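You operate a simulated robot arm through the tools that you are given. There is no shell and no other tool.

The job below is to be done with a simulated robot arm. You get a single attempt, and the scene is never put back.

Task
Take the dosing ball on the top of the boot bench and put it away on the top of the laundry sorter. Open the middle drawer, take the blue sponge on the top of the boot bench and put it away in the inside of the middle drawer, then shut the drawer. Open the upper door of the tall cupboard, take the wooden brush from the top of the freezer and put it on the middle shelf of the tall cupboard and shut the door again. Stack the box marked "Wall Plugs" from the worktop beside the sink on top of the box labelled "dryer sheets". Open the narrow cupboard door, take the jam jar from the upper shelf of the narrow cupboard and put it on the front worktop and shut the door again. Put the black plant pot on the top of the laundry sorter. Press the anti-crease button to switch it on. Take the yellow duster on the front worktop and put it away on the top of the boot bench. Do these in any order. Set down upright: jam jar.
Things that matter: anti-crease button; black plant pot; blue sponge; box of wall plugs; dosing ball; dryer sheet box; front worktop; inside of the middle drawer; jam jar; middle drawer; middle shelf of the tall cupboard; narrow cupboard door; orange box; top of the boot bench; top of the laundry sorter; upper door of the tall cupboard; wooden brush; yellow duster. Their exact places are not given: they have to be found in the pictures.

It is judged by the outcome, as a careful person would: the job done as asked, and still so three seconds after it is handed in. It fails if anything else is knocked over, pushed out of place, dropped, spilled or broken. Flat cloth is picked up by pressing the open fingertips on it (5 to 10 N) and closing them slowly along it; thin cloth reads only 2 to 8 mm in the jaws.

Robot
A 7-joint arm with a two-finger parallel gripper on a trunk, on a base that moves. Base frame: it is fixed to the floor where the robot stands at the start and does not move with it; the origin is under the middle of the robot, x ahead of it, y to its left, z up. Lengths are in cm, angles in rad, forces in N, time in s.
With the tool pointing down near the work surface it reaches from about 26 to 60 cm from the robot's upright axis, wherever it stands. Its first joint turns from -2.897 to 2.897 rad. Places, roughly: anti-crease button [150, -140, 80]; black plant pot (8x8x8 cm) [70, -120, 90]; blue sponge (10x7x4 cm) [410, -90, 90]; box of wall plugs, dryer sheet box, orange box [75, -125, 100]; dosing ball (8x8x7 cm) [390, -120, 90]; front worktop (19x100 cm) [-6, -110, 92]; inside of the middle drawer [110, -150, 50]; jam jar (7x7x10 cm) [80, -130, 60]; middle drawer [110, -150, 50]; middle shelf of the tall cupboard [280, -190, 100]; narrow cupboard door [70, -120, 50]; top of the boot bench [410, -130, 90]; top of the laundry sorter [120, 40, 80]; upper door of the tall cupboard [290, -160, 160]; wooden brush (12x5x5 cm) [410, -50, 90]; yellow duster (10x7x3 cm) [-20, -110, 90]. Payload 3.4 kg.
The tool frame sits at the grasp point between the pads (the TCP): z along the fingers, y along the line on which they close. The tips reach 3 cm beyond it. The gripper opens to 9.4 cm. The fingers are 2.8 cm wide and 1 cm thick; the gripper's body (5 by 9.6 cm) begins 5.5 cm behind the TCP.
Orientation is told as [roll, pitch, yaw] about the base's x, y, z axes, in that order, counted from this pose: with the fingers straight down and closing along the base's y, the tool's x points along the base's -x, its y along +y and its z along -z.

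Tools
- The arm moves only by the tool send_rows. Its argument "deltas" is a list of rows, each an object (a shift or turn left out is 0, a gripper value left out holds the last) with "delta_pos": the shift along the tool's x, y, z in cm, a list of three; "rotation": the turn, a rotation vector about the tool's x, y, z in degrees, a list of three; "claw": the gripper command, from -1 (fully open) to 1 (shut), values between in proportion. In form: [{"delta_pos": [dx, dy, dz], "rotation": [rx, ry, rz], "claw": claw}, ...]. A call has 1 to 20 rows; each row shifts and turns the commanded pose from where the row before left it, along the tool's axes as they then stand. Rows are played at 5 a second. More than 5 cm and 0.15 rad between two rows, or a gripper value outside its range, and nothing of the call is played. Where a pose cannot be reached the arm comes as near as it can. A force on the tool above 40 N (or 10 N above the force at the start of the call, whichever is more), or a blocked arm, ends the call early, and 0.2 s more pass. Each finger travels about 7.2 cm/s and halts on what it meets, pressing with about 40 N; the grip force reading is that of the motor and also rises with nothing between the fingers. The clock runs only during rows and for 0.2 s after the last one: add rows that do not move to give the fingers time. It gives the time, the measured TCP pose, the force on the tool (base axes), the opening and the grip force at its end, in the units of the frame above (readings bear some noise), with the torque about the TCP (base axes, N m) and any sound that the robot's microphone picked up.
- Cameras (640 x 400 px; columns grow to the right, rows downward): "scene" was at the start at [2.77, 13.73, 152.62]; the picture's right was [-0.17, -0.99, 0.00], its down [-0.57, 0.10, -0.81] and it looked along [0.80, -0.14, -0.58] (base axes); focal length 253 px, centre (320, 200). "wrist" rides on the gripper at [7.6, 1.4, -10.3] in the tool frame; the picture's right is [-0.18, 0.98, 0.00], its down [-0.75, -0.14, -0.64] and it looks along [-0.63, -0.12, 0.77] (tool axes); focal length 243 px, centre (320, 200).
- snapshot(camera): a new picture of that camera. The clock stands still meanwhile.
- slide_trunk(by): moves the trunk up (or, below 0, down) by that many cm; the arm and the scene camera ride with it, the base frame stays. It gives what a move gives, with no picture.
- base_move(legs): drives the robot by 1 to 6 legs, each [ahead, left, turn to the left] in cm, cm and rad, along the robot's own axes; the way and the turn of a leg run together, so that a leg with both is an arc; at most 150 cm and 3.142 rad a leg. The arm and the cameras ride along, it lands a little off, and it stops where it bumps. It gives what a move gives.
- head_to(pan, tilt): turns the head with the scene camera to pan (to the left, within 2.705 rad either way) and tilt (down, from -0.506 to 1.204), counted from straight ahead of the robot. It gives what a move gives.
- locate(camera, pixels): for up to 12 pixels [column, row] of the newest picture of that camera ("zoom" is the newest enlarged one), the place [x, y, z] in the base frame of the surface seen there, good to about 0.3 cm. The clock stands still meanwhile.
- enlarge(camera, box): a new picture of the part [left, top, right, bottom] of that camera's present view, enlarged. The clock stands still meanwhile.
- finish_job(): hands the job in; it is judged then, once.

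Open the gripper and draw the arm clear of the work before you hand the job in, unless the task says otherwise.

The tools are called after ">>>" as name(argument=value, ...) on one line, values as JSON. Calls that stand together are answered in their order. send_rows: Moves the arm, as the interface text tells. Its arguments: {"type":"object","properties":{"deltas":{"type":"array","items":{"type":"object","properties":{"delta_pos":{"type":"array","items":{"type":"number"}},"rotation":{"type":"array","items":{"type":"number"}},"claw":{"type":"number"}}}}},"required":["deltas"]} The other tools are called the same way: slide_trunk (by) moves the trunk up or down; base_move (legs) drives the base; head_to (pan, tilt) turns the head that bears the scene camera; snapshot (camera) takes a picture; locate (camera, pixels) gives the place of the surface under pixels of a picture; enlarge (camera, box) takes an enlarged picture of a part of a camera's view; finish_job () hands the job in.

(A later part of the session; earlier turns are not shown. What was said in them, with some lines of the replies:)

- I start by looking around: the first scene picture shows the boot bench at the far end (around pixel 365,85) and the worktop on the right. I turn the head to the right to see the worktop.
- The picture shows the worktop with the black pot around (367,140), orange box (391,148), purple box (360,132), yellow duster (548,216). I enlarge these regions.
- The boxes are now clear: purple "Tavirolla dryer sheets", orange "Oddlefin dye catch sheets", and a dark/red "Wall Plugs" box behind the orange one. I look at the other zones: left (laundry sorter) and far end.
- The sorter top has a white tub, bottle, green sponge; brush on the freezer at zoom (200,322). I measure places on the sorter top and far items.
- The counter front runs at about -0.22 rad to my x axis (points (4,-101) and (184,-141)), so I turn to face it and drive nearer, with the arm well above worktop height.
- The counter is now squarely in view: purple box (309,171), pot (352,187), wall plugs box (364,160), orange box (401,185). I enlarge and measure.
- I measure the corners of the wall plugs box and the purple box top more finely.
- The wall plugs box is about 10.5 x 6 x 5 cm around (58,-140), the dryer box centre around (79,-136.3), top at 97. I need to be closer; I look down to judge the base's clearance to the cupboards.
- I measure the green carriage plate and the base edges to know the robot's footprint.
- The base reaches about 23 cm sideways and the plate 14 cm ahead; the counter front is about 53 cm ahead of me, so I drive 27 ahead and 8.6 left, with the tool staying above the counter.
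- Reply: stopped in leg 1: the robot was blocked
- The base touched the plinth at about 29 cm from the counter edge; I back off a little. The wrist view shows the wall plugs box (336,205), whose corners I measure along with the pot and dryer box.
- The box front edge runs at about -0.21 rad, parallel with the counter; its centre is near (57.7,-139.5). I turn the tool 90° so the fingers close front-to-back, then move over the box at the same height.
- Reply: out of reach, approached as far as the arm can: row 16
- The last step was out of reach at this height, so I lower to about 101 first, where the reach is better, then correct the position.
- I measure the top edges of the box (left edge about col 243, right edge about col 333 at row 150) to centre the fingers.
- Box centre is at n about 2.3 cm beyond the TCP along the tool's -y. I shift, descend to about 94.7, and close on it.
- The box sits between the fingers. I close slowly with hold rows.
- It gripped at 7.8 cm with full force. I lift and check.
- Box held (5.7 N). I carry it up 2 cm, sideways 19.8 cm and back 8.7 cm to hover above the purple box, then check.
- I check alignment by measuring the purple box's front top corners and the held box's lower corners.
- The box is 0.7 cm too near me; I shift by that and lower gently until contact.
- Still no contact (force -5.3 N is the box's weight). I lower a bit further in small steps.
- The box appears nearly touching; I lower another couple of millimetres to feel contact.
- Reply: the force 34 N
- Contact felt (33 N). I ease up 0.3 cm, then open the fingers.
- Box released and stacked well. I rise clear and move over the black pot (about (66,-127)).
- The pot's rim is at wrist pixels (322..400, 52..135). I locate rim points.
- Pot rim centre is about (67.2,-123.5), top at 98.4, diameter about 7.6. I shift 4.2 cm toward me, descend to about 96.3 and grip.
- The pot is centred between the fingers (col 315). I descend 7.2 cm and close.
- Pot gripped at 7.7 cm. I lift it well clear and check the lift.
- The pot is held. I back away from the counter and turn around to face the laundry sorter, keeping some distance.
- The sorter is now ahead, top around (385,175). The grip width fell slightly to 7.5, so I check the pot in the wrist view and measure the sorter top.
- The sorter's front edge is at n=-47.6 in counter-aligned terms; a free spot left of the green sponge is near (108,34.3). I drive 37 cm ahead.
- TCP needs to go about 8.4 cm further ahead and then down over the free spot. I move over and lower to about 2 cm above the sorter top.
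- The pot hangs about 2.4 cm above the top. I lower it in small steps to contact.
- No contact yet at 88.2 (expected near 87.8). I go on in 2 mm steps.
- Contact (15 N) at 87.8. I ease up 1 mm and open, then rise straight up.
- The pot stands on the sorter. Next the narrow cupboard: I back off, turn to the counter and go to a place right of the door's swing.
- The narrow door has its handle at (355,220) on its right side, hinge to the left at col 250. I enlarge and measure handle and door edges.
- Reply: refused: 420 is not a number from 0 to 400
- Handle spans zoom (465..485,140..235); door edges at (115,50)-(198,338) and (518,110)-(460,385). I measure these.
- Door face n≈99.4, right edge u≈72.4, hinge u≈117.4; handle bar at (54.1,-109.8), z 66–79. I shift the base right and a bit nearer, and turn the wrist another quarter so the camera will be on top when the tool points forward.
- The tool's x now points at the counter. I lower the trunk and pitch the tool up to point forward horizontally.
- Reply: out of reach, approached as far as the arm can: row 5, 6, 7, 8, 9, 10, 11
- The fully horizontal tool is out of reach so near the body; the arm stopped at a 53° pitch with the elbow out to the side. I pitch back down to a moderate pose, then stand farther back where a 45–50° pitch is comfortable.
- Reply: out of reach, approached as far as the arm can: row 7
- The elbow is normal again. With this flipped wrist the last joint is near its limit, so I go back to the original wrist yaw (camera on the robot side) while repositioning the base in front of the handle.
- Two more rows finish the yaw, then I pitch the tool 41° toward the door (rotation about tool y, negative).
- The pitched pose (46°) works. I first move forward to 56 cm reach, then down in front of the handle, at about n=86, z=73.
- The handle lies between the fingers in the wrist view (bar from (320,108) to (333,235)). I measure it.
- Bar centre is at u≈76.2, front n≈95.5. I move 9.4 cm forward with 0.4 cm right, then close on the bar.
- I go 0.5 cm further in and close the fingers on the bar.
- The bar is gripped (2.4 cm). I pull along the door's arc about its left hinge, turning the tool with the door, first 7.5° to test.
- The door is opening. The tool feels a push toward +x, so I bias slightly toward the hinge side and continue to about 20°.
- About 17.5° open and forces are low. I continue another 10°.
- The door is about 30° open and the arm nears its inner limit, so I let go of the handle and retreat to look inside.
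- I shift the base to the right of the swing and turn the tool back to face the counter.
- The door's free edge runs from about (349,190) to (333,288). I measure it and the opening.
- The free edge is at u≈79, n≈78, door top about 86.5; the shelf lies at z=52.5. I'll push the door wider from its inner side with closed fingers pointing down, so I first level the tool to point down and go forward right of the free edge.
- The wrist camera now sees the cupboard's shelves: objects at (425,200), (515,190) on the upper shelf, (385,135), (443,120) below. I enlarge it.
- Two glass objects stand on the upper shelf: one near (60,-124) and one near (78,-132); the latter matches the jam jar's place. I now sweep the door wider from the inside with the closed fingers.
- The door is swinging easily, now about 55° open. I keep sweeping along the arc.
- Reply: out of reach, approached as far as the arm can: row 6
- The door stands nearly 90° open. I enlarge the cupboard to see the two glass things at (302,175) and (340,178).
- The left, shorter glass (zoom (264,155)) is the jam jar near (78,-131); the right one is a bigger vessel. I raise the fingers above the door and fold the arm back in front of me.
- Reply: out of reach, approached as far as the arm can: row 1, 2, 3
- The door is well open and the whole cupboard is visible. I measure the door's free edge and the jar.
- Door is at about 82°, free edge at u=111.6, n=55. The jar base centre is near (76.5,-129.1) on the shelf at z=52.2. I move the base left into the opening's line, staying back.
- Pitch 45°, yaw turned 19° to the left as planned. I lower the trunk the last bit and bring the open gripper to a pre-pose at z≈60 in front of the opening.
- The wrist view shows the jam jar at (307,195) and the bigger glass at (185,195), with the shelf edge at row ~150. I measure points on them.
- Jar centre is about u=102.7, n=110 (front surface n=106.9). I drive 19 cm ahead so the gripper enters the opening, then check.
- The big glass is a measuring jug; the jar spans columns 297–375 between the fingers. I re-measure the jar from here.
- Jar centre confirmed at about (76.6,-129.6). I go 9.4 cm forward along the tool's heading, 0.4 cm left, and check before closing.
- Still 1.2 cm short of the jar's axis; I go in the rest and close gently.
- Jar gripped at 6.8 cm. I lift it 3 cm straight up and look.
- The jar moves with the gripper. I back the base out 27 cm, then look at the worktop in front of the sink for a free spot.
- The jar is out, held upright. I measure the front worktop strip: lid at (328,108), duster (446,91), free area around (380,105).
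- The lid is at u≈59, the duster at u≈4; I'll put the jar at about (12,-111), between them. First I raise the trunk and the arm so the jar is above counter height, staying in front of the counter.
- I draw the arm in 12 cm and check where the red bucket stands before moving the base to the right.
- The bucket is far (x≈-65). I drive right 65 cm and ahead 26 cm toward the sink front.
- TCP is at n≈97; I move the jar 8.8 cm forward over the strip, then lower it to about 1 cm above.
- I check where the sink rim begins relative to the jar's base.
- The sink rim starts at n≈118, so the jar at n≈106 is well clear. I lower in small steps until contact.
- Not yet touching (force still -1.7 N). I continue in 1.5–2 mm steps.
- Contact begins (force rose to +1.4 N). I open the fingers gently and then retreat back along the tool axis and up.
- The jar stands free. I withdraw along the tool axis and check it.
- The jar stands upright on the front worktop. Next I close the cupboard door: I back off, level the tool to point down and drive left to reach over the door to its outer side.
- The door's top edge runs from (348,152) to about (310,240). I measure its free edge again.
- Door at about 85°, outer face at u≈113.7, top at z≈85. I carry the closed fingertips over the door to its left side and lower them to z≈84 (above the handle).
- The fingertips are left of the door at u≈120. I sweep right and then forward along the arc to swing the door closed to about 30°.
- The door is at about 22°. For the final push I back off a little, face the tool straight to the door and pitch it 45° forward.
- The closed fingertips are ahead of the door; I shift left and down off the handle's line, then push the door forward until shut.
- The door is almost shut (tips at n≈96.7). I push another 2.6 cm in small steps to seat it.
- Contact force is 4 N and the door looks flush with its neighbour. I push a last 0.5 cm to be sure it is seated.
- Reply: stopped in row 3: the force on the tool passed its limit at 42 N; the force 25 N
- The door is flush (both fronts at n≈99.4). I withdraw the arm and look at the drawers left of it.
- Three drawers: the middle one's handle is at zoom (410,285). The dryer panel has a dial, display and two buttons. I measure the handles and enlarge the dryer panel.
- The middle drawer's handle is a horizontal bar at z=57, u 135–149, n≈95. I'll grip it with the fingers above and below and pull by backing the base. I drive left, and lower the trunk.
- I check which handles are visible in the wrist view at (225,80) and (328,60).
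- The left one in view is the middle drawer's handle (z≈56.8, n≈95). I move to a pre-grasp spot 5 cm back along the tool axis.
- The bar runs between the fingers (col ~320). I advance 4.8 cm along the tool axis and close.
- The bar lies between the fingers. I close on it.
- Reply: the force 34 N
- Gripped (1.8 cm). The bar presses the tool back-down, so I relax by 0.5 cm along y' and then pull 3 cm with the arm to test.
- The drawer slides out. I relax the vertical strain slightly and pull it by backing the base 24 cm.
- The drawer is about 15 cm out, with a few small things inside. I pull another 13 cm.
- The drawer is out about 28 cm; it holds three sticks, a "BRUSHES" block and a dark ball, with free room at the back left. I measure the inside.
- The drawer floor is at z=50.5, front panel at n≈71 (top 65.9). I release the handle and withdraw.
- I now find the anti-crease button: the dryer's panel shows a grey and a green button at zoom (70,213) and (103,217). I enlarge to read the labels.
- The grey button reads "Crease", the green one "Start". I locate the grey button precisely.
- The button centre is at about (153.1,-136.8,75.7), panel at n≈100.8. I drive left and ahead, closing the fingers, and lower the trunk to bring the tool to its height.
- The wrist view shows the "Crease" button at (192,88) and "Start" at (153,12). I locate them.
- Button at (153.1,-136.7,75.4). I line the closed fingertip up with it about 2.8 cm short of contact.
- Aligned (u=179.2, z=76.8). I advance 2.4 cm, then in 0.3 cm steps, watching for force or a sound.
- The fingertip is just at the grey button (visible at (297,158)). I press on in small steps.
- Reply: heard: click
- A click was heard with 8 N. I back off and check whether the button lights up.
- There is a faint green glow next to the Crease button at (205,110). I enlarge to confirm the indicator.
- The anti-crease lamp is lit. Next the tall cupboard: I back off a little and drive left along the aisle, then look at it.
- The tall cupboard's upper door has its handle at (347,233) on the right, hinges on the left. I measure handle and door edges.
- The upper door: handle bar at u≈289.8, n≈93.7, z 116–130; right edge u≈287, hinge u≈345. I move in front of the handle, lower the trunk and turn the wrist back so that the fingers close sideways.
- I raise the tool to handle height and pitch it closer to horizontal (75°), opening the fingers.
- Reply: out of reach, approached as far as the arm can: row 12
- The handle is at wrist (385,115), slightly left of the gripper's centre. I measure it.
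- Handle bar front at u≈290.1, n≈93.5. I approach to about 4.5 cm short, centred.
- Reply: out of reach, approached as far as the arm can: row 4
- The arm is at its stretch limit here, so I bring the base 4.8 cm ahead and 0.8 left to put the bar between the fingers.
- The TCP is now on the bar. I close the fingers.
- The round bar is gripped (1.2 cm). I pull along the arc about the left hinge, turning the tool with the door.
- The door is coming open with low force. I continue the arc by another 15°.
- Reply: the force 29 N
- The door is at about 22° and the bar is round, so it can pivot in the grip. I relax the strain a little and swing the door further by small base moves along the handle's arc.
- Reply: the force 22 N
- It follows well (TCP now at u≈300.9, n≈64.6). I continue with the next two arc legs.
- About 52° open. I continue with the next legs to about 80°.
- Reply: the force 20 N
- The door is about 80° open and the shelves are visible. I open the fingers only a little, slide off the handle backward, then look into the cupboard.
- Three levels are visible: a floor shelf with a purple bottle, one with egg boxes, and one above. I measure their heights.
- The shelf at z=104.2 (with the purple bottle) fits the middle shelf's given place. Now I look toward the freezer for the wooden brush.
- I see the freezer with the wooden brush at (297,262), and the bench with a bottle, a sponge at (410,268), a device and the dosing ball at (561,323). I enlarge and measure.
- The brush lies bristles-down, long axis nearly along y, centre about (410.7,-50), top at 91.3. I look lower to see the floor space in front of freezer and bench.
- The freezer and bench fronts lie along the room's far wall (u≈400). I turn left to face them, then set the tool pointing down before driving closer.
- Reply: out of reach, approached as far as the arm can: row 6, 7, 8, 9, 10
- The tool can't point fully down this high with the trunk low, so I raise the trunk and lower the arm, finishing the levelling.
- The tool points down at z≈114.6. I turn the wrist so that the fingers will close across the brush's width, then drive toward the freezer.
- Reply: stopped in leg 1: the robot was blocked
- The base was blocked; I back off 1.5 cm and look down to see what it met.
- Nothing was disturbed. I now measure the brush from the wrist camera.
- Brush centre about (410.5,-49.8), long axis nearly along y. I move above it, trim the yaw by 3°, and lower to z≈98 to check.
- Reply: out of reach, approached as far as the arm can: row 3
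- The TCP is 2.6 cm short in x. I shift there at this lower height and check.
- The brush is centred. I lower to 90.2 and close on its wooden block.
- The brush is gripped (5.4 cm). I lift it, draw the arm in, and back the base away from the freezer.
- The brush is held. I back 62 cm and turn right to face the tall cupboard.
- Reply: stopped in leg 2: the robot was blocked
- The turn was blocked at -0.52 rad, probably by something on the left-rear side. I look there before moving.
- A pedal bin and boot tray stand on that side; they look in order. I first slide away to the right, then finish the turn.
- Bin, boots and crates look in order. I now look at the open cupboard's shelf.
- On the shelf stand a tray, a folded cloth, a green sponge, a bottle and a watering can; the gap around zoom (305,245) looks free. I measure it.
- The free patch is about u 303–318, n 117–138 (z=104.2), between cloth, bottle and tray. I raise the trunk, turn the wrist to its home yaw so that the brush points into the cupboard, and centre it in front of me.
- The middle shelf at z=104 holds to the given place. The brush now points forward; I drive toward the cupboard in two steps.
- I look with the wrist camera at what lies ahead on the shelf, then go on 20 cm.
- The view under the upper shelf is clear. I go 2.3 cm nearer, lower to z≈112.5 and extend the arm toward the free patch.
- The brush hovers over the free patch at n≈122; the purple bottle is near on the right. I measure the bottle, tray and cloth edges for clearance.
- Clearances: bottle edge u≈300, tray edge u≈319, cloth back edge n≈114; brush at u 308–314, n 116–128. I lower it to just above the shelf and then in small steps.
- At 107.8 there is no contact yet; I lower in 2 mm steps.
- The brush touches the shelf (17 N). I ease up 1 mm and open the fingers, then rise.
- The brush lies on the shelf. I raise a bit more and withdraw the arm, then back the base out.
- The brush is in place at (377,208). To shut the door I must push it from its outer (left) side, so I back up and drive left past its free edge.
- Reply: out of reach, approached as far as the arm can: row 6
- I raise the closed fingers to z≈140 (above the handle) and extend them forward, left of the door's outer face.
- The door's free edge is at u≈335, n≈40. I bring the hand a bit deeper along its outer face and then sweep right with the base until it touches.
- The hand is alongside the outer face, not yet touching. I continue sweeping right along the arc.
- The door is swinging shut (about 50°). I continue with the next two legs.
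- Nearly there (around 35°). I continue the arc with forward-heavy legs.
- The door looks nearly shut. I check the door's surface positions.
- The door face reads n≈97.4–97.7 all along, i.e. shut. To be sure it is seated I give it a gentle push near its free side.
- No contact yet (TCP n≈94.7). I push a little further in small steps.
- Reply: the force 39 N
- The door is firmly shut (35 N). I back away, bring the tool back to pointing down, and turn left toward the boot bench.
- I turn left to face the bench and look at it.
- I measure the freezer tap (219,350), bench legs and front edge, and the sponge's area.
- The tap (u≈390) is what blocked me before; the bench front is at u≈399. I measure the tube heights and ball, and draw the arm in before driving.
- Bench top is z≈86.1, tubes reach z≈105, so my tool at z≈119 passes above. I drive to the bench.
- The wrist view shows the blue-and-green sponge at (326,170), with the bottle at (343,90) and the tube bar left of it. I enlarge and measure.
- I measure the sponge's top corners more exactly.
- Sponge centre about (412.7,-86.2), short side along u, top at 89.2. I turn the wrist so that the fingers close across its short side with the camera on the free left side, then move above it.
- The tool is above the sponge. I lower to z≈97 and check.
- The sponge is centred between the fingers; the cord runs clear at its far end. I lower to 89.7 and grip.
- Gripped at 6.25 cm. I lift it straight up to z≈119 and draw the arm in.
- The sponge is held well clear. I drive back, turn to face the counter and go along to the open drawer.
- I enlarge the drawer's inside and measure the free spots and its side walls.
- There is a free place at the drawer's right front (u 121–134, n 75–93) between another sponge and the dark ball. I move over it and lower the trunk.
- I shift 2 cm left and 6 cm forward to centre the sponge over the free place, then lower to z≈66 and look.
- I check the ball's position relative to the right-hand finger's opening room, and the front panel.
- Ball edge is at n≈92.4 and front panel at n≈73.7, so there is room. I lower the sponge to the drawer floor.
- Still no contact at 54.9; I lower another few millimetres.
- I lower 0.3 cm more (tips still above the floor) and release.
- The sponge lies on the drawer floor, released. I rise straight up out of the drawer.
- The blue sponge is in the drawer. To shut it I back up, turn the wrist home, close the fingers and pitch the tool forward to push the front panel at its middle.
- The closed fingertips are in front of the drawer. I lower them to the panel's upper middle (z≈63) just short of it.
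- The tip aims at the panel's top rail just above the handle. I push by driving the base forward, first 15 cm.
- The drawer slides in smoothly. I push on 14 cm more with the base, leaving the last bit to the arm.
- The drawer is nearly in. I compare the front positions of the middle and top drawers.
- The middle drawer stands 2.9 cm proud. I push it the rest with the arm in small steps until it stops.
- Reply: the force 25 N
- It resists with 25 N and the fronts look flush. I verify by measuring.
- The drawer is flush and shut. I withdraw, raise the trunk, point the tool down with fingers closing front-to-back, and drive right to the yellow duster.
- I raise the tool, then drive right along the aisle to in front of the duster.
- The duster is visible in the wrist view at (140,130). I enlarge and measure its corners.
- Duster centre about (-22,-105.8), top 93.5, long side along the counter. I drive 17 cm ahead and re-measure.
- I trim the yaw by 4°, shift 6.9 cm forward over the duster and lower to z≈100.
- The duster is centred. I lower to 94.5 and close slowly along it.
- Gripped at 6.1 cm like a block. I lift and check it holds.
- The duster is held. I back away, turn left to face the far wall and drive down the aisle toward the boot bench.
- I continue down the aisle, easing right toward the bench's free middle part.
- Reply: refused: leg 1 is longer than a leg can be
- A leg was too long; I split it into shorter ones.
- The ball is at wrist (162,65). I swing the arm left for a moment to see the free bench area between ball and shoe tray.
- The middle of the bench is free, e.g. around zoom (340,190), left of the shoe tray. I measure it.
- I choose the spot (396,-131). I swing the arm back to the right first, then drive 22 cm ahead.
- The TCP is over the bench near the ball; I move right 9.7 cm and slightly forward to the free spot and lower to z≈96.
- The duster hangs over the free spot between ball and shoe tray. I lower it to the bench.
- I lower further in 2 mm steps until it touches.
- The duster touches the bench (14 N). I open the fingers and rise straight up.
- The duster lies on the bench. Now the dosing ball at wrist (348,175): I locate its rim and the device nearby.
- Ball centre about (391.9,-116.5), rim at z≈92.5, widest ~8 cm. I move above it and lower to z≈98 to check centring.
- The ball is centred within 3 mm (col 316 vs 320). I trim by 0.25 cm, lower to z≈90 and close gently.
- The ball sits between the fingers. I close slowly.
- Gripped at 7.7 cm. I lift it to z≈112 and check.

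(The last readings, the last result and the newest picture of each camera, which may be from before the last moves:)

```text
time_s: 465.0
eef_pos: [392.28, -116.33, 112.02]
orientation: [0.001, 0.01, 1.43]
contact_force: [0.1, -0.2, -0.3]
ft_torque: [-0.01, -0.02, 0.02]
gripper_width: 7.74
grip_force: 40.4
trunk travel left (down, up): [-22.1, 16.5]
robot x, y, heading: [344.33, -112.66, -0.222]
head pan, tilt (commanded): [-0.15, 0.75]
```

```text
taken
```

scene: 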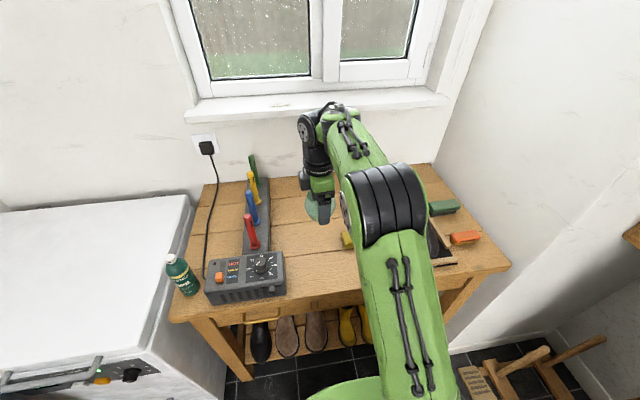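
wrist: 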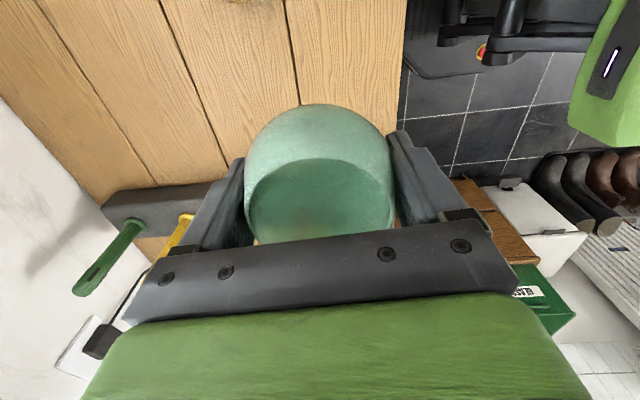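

The ball is held. I back down the aisle to the laundry sorter and turn left to face it.

>>> base_move(legs=[[-120, 0, 0.002], [-118, 0, 0], [0, 0, 1.574]])

>>> head_to(pan=0.0, tilt=0.8)

>>> snapshot(camera="scene")

```text
time_s: 480.6
eef_pos: [112.71, -12.38, 112.13]
orientation: [-0.002, 0.012, 3.006]
contact_force: [0.0, 0.0, -0.8]
ft_torque: [-0.02, 0.0, -0.03]
gripper_width: 7.7
grip_force: 40.0
trunk travel left (down, up): [-22.1, 16.5]
robot x, y, heading: [109.42, -60.38, 1.361]
head pan, tilt (commanded): [-0.15, 0.75]
```

```text
time_s: 481.3
eef_pos: [112.61, -12.44, 112.17]
orientation: [-0.002, 0.01, 3.008]
contact_force: [-0.5, 0.2, -1.2]
ft_torque: [0.0, 0.02, 0.03]
gripper_width: 7.73
grip_force: 39.6
trunk travel left (down, up): [-22.1, 16.5]
robot x, y, heading: [109.36, -60.46, 1.354]
head pan, tilt (commanded): [0.0, 0.799]
```

```text
taken
```

scene: 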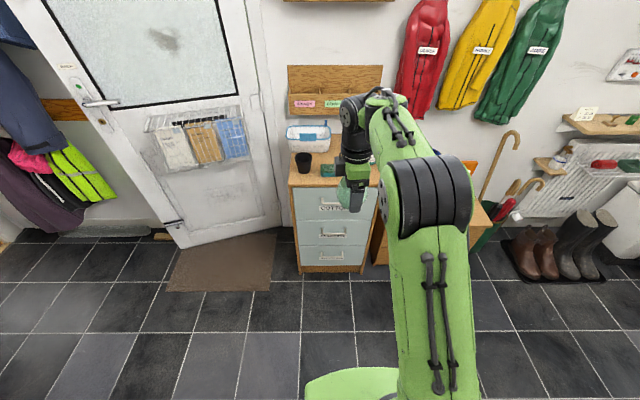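

I enlarge the sorter top and measure the free area at its right front.

>>> enlarge(camera="scene", box=[270, 110, 430, 210])

>>> locate(camera="zoom", pixels=[[90, 295], [430, 300], [240, 285], [280, 290], [395, 260], [420, 270], [400, 290], [425, 220], [205, 240], [270, 245], [140, 240], [260, 180]])

```text
4.00 times, centred on (350, 160) of scene
```

zoom: 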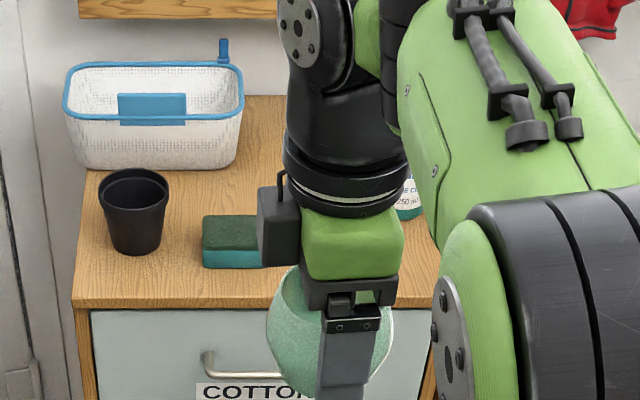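

```text
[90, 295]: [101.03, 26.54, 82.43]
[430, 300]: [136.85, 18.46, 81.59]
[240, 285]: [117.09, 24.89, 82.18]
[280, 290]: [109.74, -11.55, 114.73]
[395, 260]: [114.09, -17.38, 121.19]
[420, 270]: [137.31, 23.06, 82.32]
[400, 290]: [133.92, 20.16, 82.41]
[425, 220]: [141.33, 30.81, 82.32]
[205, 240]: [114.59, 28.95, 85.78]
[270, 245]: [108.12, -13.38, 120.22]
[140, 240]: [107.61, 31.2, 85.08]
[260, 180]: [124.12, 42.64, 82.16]
```

The right-front part of the sorter (u 114–131, n -48…-60) is free, with a bottle behind. I drive 42 cm ahead and 8 cm right.

>>> base_move(legs=[[41, -8, 0]])

>>> head_to(pan=0.1, tilt=1.0)

>>> snapshot(camera="scene")

>>> snapshot(camera="wrist")

```text
time_s: 483.9
eef_pos: [129.0, 25.99, 112.06]
orientation: [0.001, 0.012, 3.012]
contact_force: [0.3, -0.2, -0.1]
ft_torque: [0.01, 0.06, -0.04]
gripper_width: 7.71
grip_force: 39.9
trunk travel left (down, up): [-22.1, 16.5]
robot x, y, heading: [125.95, -22.22, 1.362]
head pan, tilt (commanded): [0.0, 0.799]
```

```text
time_s: 484.6
eef_pos: [129.14, 25.76, 112.14]
orientation: [-0.003, 0.012, 3.011]
contact_force: [0.1, 0.2, -1.5]
ft_torque: [0.01, 0.0, 0.0]
gripper_width: 7.71
grip_force: 39.9
trunk travel left (down, up): [-22.1, 16.5]
robot x, y, heading: [125.85, -21.96, 1.366]
head pan, tilt (commanded): [0.099, 1.0]
```

```text
taken
```

scene: 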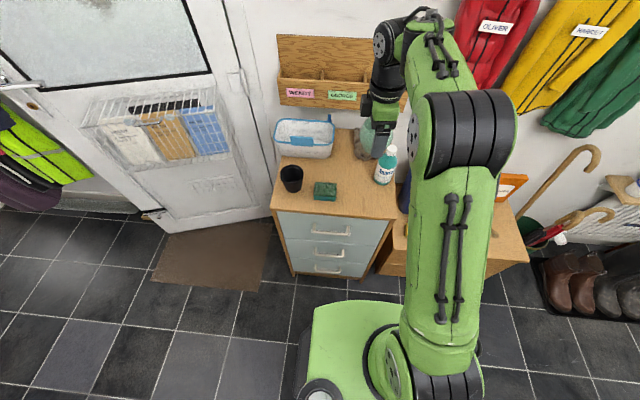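

```text
taken
```

wrist: 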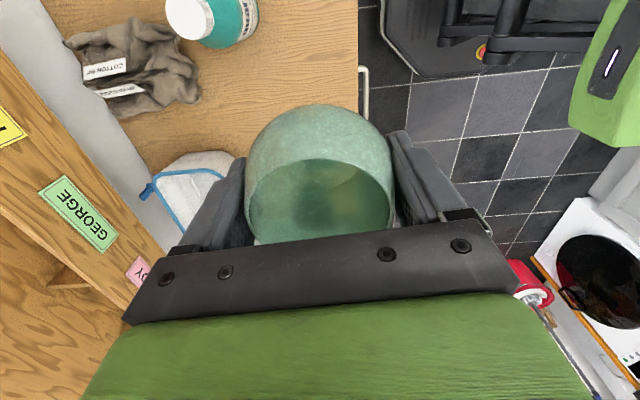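

I measure the bottle, sponge and pot positions and the free gap between sponge and bottle.

>>> enlarge(camera="scene", box=[260, 110, 420, 230])

>>> locate(camera="scene", pixels=[[384, 183], [376, 180], [391, 182], [336, 186], [336, 197], [360, 195], [360, 180], [385, 200], [350, 205], [395, 215], [355, 165], [384, 150]])

```text
3.33 times, centred on (340, 170) of scene
```

zoom: 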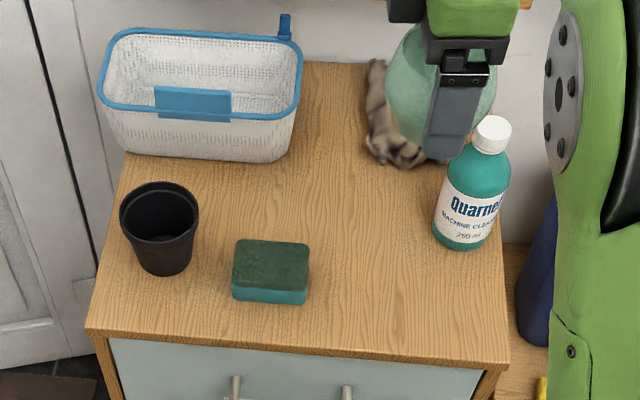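

```text
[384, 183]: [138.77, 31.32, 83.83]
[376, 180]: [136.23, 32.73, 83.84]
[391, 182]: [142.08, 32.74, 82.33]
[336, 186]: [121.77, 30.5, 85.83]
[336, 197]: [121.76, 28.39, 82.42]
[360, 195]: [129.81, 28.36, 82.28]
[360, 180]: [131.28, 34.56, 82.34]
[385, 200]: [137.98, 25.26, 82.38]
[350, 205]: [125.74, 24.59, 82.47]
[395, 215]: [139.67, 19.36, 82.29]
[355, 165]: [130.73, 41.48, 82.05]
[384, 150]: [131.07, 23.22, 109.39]
```

The gap between sponge (edge u≈112.5) and bottle (u≥125.4) suits the ball at u=119.5, n=-55. I shift slightly and lower to 1.6 cm above the top.

>>> send_rows(deltas=[{"delta_pos": [-0.75, -1.85, 0]}, {"delta_pos": [0, 0, 4]}, {"delta_pos": [0, 0, 4]}, {"delta_pos": [0, 0, 4]}, {"delta_pos": [0, 0, 4]}, {"delta_pos": [0, 0, 4]}, {"delta_pos": [0, 0, 4]}, {"delta_pos": [0, 0, 0]}])

>>> snapshot(camera="wrist")

>>> enlarge(camera="scene", box=[260, 110, 420, 230])

```text
time_s: 486.4
eef_pos: [128.85, 27.54, 88.19]
orientation: [-0.002, 0.009, 3.01]
contact_force: [-0.4, 0.3, -0.7]
ft_torque: [0.01, -0.01, 0.02]
gripper_width: 7.7
grip_force: 39.4
trunk travel left (down, up): [-22.1, 16.5]
robot x, y, heading: [125.74, -21.98, 1.357]
head pan, tilt (commanded): [0.099, 1.0]
```

```text
taken
```

wrist: 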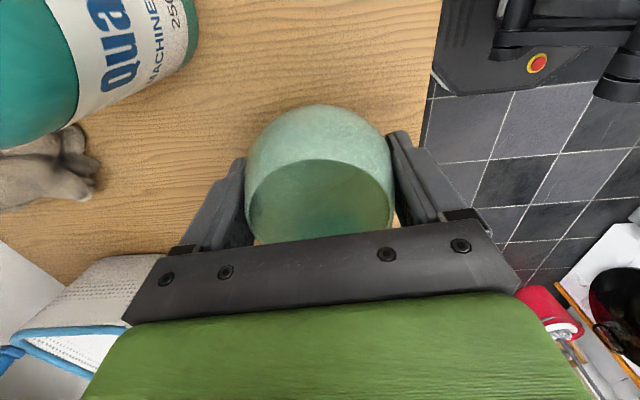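

```text
3.33 times, centred on (340, 170) of scene
```

zoom: 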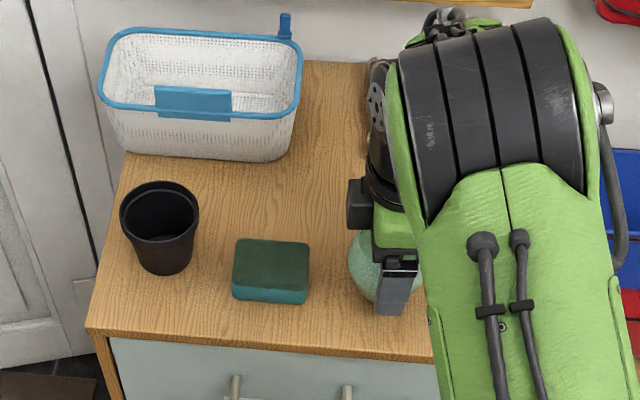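

The ball hangs just above the top between sponge and bottle. I lower it gently to contact.

>>> send_rows(deltas=[{"delta_pos": [0, 0, 1.0]}, {"delta_pos": [0, 0, 0.4]}, {"delta_pos": [0, 0, 0.2]}, {"delta_pos": [0, 0, 0.15]}, {"delta_pos": [0, 0, 0]}])

```text
time_s: 487.6
eef_pos: [128.78, 27.79, 86.24]
orientation: [-0.002, 0.011, 3.011]
contact_force: [0.2, 0.9, 0.5]
ft_torque: [-0.01, 0.0, 0.01]
gripper_width: 7.72
grip_force: 40.2
trunk travel left (down, up): [-22.1, 16.5]
robot x, y, heading: [125.93, -22.09, 1.358]
head pan, tilt (commanded): [0.099, 1.0]
```

No clear contact yet at 86.24; I go on in 1.5 mm steps.

>>> send_rows(deltas=[{"delta_pos": [0, 0, 0.15]}, {"delta_pos": [0, 0, 0.15]}, {"delta_pos": [0, 0, 0]}])

```text
time_s: 488.4
eef_pos: [128.72, 27.7, 86.3]
orientation: [-0.007, 0.01, 3.009]
contact_force: [2.3, 2.4, 23.1]
ft_torque: [-0.19, 0.02, 0.04]
gripper_width: 7.7
grip_force: 39.8
trunk travel left (down, up): [-22.1, 16.5]
robot x, y, heading: [125.89, -22.07, 1.357]
head pan, tilt (commanded): [0.099, 1.0]
```

The ball touches (23 N). I ease up 2 mm, open gently and rise.

>>> send_rows(deltas=[{"delta_pos": [0, 0, -0.2]}, {"claw": 0.1}, {"claw": -0.1}, {"claw": -0.4}, {"claw": -0.7}, {"claw": -1}, {"claw": -1}])

>>> snapshot(camera="wrist")

```text
time_s: 490.0
eef_pos: [128.59, 27.71, 86.13]
orientation: [0.0, 0.01, 3.012]
contact_force: [0.9, 0.0, 0.7]
ft_torque: [0.01, 0.03, -0.02]
gripper_width: 9.4
grip_force: 0.0
trunk travel left (down, up): [-22.1, 16.5]
robot x, y, heading: [126.06, -22.29, 1.357]
head pan, tilt (commanded): [0.099, 1.0]
```

```text
taken
```

wrist: 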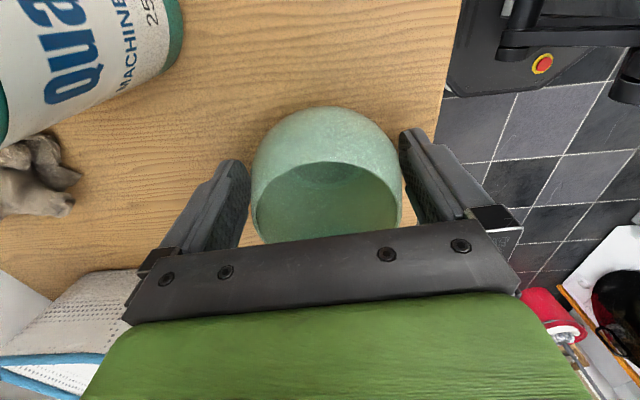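

The ball is released. I rise straight up.

>>> send_rows(deltas=[{"delta_pos": [0, -0.2, 0]}, {"delta_pos": [0, 0, -2]}, {"delta_pos": [0, 0, -4]}, {"delta_pos": [0, 0, -4]}, {"delta_pos": [0, 0, -4]}, {"delta_pos": [0, 0, -4]}, {"delta_pos": [0, 0, -4]}, {"delta_pos": [0, 0, 0]}])

>>> base_move(legs=[[-35, 0, 0]])

>>> snapshot(camera="scene")

>>> enlarge(camera="scene", box=[270, 60, 430, 180])

```text
time_s: 491.8
eef_pos: [128.54, 27.86, 108.4]
orientation: [0.001, 0.011, 3.011]
contact_force: [0.2, 0.5, -0.2]
ft_torque: [-0.01, -0.02, 0.01]
gripper_width: 9.4
grip_force: 0.1
trunk travel left (down, up): [-22.1, 16.5]
robot x, y, heading: [125.99, -22.09, 1.359]
head pan, tilt (commanded): [0.099, 1.0]
```

```text
time_s: 494.1
eef_pos: [121.13, -6.52, 108.36]
orientation: [-0.002, 0.01, 3.012]
contact_force: [-0.1, -0.2, 0.1]
ft_torque: [0.01, 0.02, 0.0]
gripper_width: 9.41
grip_force: 0.1
trunk travel left (down, up): [-22.1, 16.5]
robot x, y, heading: [118.53, -56.14, 1.363]
head pan, tilt (commanded): [0.099, 1.0]
```

```text
taken
```

scene: 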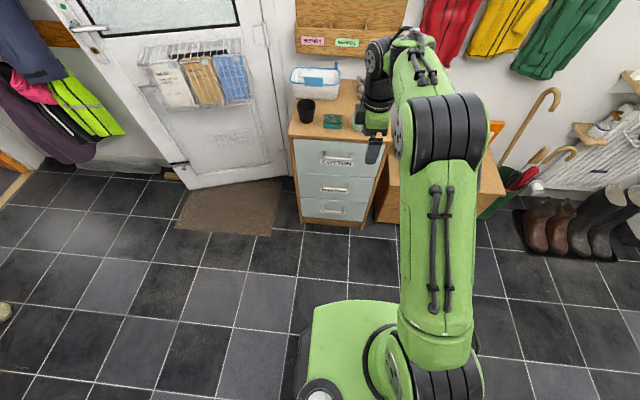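

```text
3.33 times, centred on (350, 120) of scene
```

zoom: 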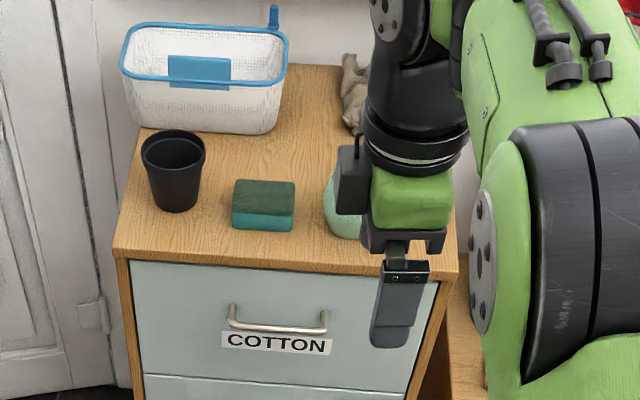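

The ball stands on the sorter. For a final check of everything I turn toward the aisle and look at counter, cupboards and bench.

>>> base_move(legs=[[0, 0, -1.571]])

>>> head_to(pan=-1.3, tilt=0.55)

>>> snapshot(camera="scene")

>>> head_to(pan=-2.0, tilt=0.55)

>>> snapshot(camera="scene")

>>> head_to(pan=-0.3, tilt=0.4)

>>> snapshot(camera="scene")

```text
time_s: 498.2
eef_pos: [168.81, -57.26, 108.41]
orientation: [-0.002, 0.011, 1.471]
contact_force: [-1.0, -0.4, 0.9]
ft_torque: [0.01, 0.02, 0.02]
gripper_width: 9.39
grip_force: 0.0
trunk travel left (down, up): [-22.1, 16.5]
robot x, y, heading: [118.92, -56.2, -0.176]
head pan, tilt (commanded): [0.099, 1.0]
```

```text
time_s: 499.7
eef_pos: [168.77, -57.2, 108.29]
orientation: [-0.001, 0.009, 1.474]
contact_force: [0.4, 0.0, 0.8]
ft_torque: [-0.06, -0.02, -0.01]
gripper_width: 9.4
grip_force: 0.1
trunk travel left (down, up): [-22.1, 16.5]
robot x, y, heading: [118.98, -56.37, -0.174]
head pan, tilt (commanded): [-1.3, 0.55]
```

```text
taken
```

scene: 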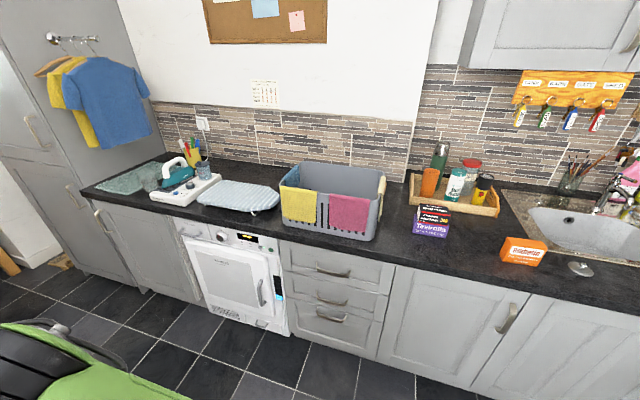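

```text
time_s: 500.8
eef_pos: [168.77, -57.16, 108.34]
orientation: [-0.002, 0.011, 1.472]
contact_force: [0.1, -0.2, 0.0]
ft_torque: [-0.01, 0.0, -0.05]
gripper_width: 9.4
grip_force: 0.0
trunk travel left (down, up): [-22.1, 16.5]
robot x, y, heading: [118.54, -56.35, -0.176]
head pan, tilt (commanded): [-2.0, 0.55]
```

```text
taken
```

scene: 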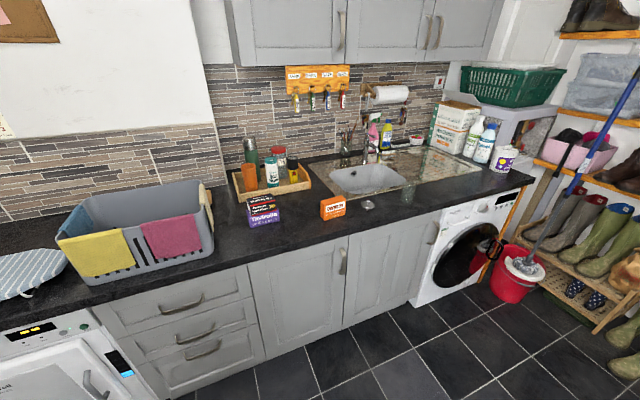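

```text
time_s: 502.5
eef_pos: [168.75, -57.15, 108.36]
orientation: [-0.002, 0.009, 1.473]
contact_force: [-0.5, 0.3, 0.8]
ft_torque: [0.02, -0.01, 0.0]
gripper_width: 9.4
grip_force: 0.0
trunk travel left (down, up): [-22.1, 16.5]
robot x, y, heading: [118.47, -56.33, -0.18]
head pan, tilt (commanded): [-0.3, 0.4]
```

```text
taken
```

scene: 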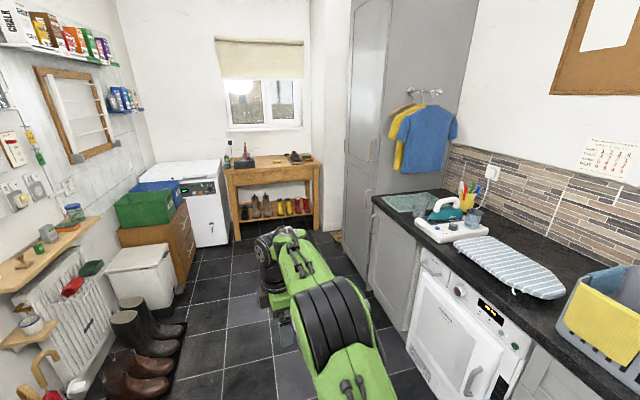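

Doors and drawers look shut. I zoom on the jam jar, the stacked boxes, the button lamp and the pedal bin for certainty.

>>> enlarge(camera="scene", box=[90, 170, 250, 330])

>>> head_to(pan=-2.0, tilt=0.6)

>>> enlarge(camera="scene", box=[230, 120, 470, 230])

>>> head_to(pan=-1.4, tilt=0.6)

>>> enlarge(camera="scene", box=[180, 170, 420, 330])

```text
2.50 times, centred on (170, 250) of scene
```

zoom: 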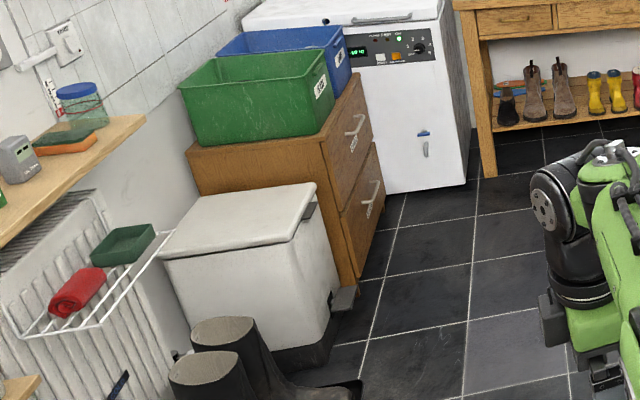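

```text
time_s: 504.3
eef_pos: [168.76, -57.18, 108.35]
orientation: [0.001, 0.01, 1.472]
contact_force: [0.2, -0.4, -0.5]
ft_torque: [-0.03, -0.01, 0.01]
gripper_width: 9.43
grip_force: 0.2
trunk travel left (down, up): [-22.1, 16.5]
robot x, y, heading: [118.71, -56.35, -0.178]
head pan, tilt (commanded): [-2.0, 0.6]
```

```text
2.67 times, centred on (350, 175) of scene
```

zoom: 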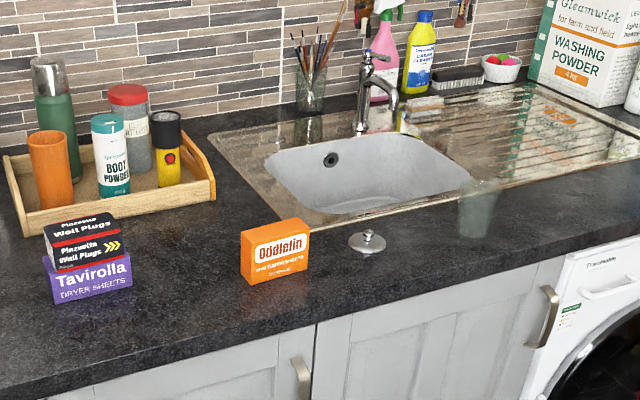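

```text
time_s: 505.3
eef_pos: [168.81, -57.31, 108.27]
orientation: [-0.002, 0.01, 1.472]
contact_force: [0.1, -0.4, -0.2]
ft_torque: [-0.04, -0.01, -0.03]
gripper_width: 9.41
grip_force: 0.1
trunk travel left (down, up): [-22.1, 16.5]
robot x, y, heading: [118.68, -56.78, -0.178]
head pan, tilt (commanded): [-1.4, 0.6]
```

```text
2.50 times, centred on (300, 250) of scene
```

zoom: 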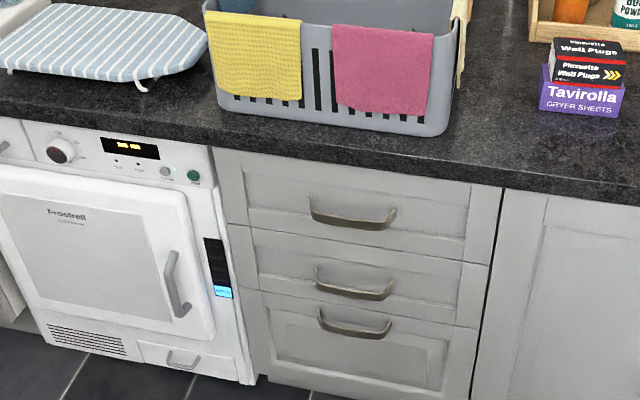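

Everything is in place: boxes stacked, jar upright on the front worktop, drawer and both doors shut, pot and ball on the sorter, duster on the bench, anti-crease lamp lit. The gripper is open and clear, so I hand the job in.

>>> finish_job()

```text
The job is handed in.
```

I've handed the job in with all eight parts done. I looked over the room from the aisle before handing in.

| Part | Result |
|---|---|
| Dosing ball | On the laundry sorter, between the green sponge and the bottle. |
| Blue sponge | In the middle drawer. The drawer is shut and its front measures flush with the drawer above. |
| Wooden brush | On the tall cupboard's shelf at about 104 cm. I took this as the middle shelf because it matches the place you gave. The upper door is shut. |
| Wall Plugs box | Stacked on the dryer sheet box. |
| Jam jar | Upright on the front worktop, between the silver lid by the sink and the place the duster came from. The narrow cupboard door is shut. |
| Black plant pot | On the laundry sorter. |
| Anti-crease button | Pressed once. I heard a click, and the green lamp beside it lit. |
| Yellow duster | On the boot bench, between where the ball stood and the shoe tray. |

**Contacts on the way:** the robot's base bumped things three times:
- **Counter:** it touched the cupboard fronts under the counter.
- **Freezer:** it most likely touched the freezer's drain tap.
- **Pedal bin or boot tray:** it was blocked during a turn beside the bin and the boot tray, and I could not tell which it touched.

In later pictures the tap, the bin and the tray looked undisturbed. I had not measured their positions beforehand, so I can't rule out that one shifted slightly.
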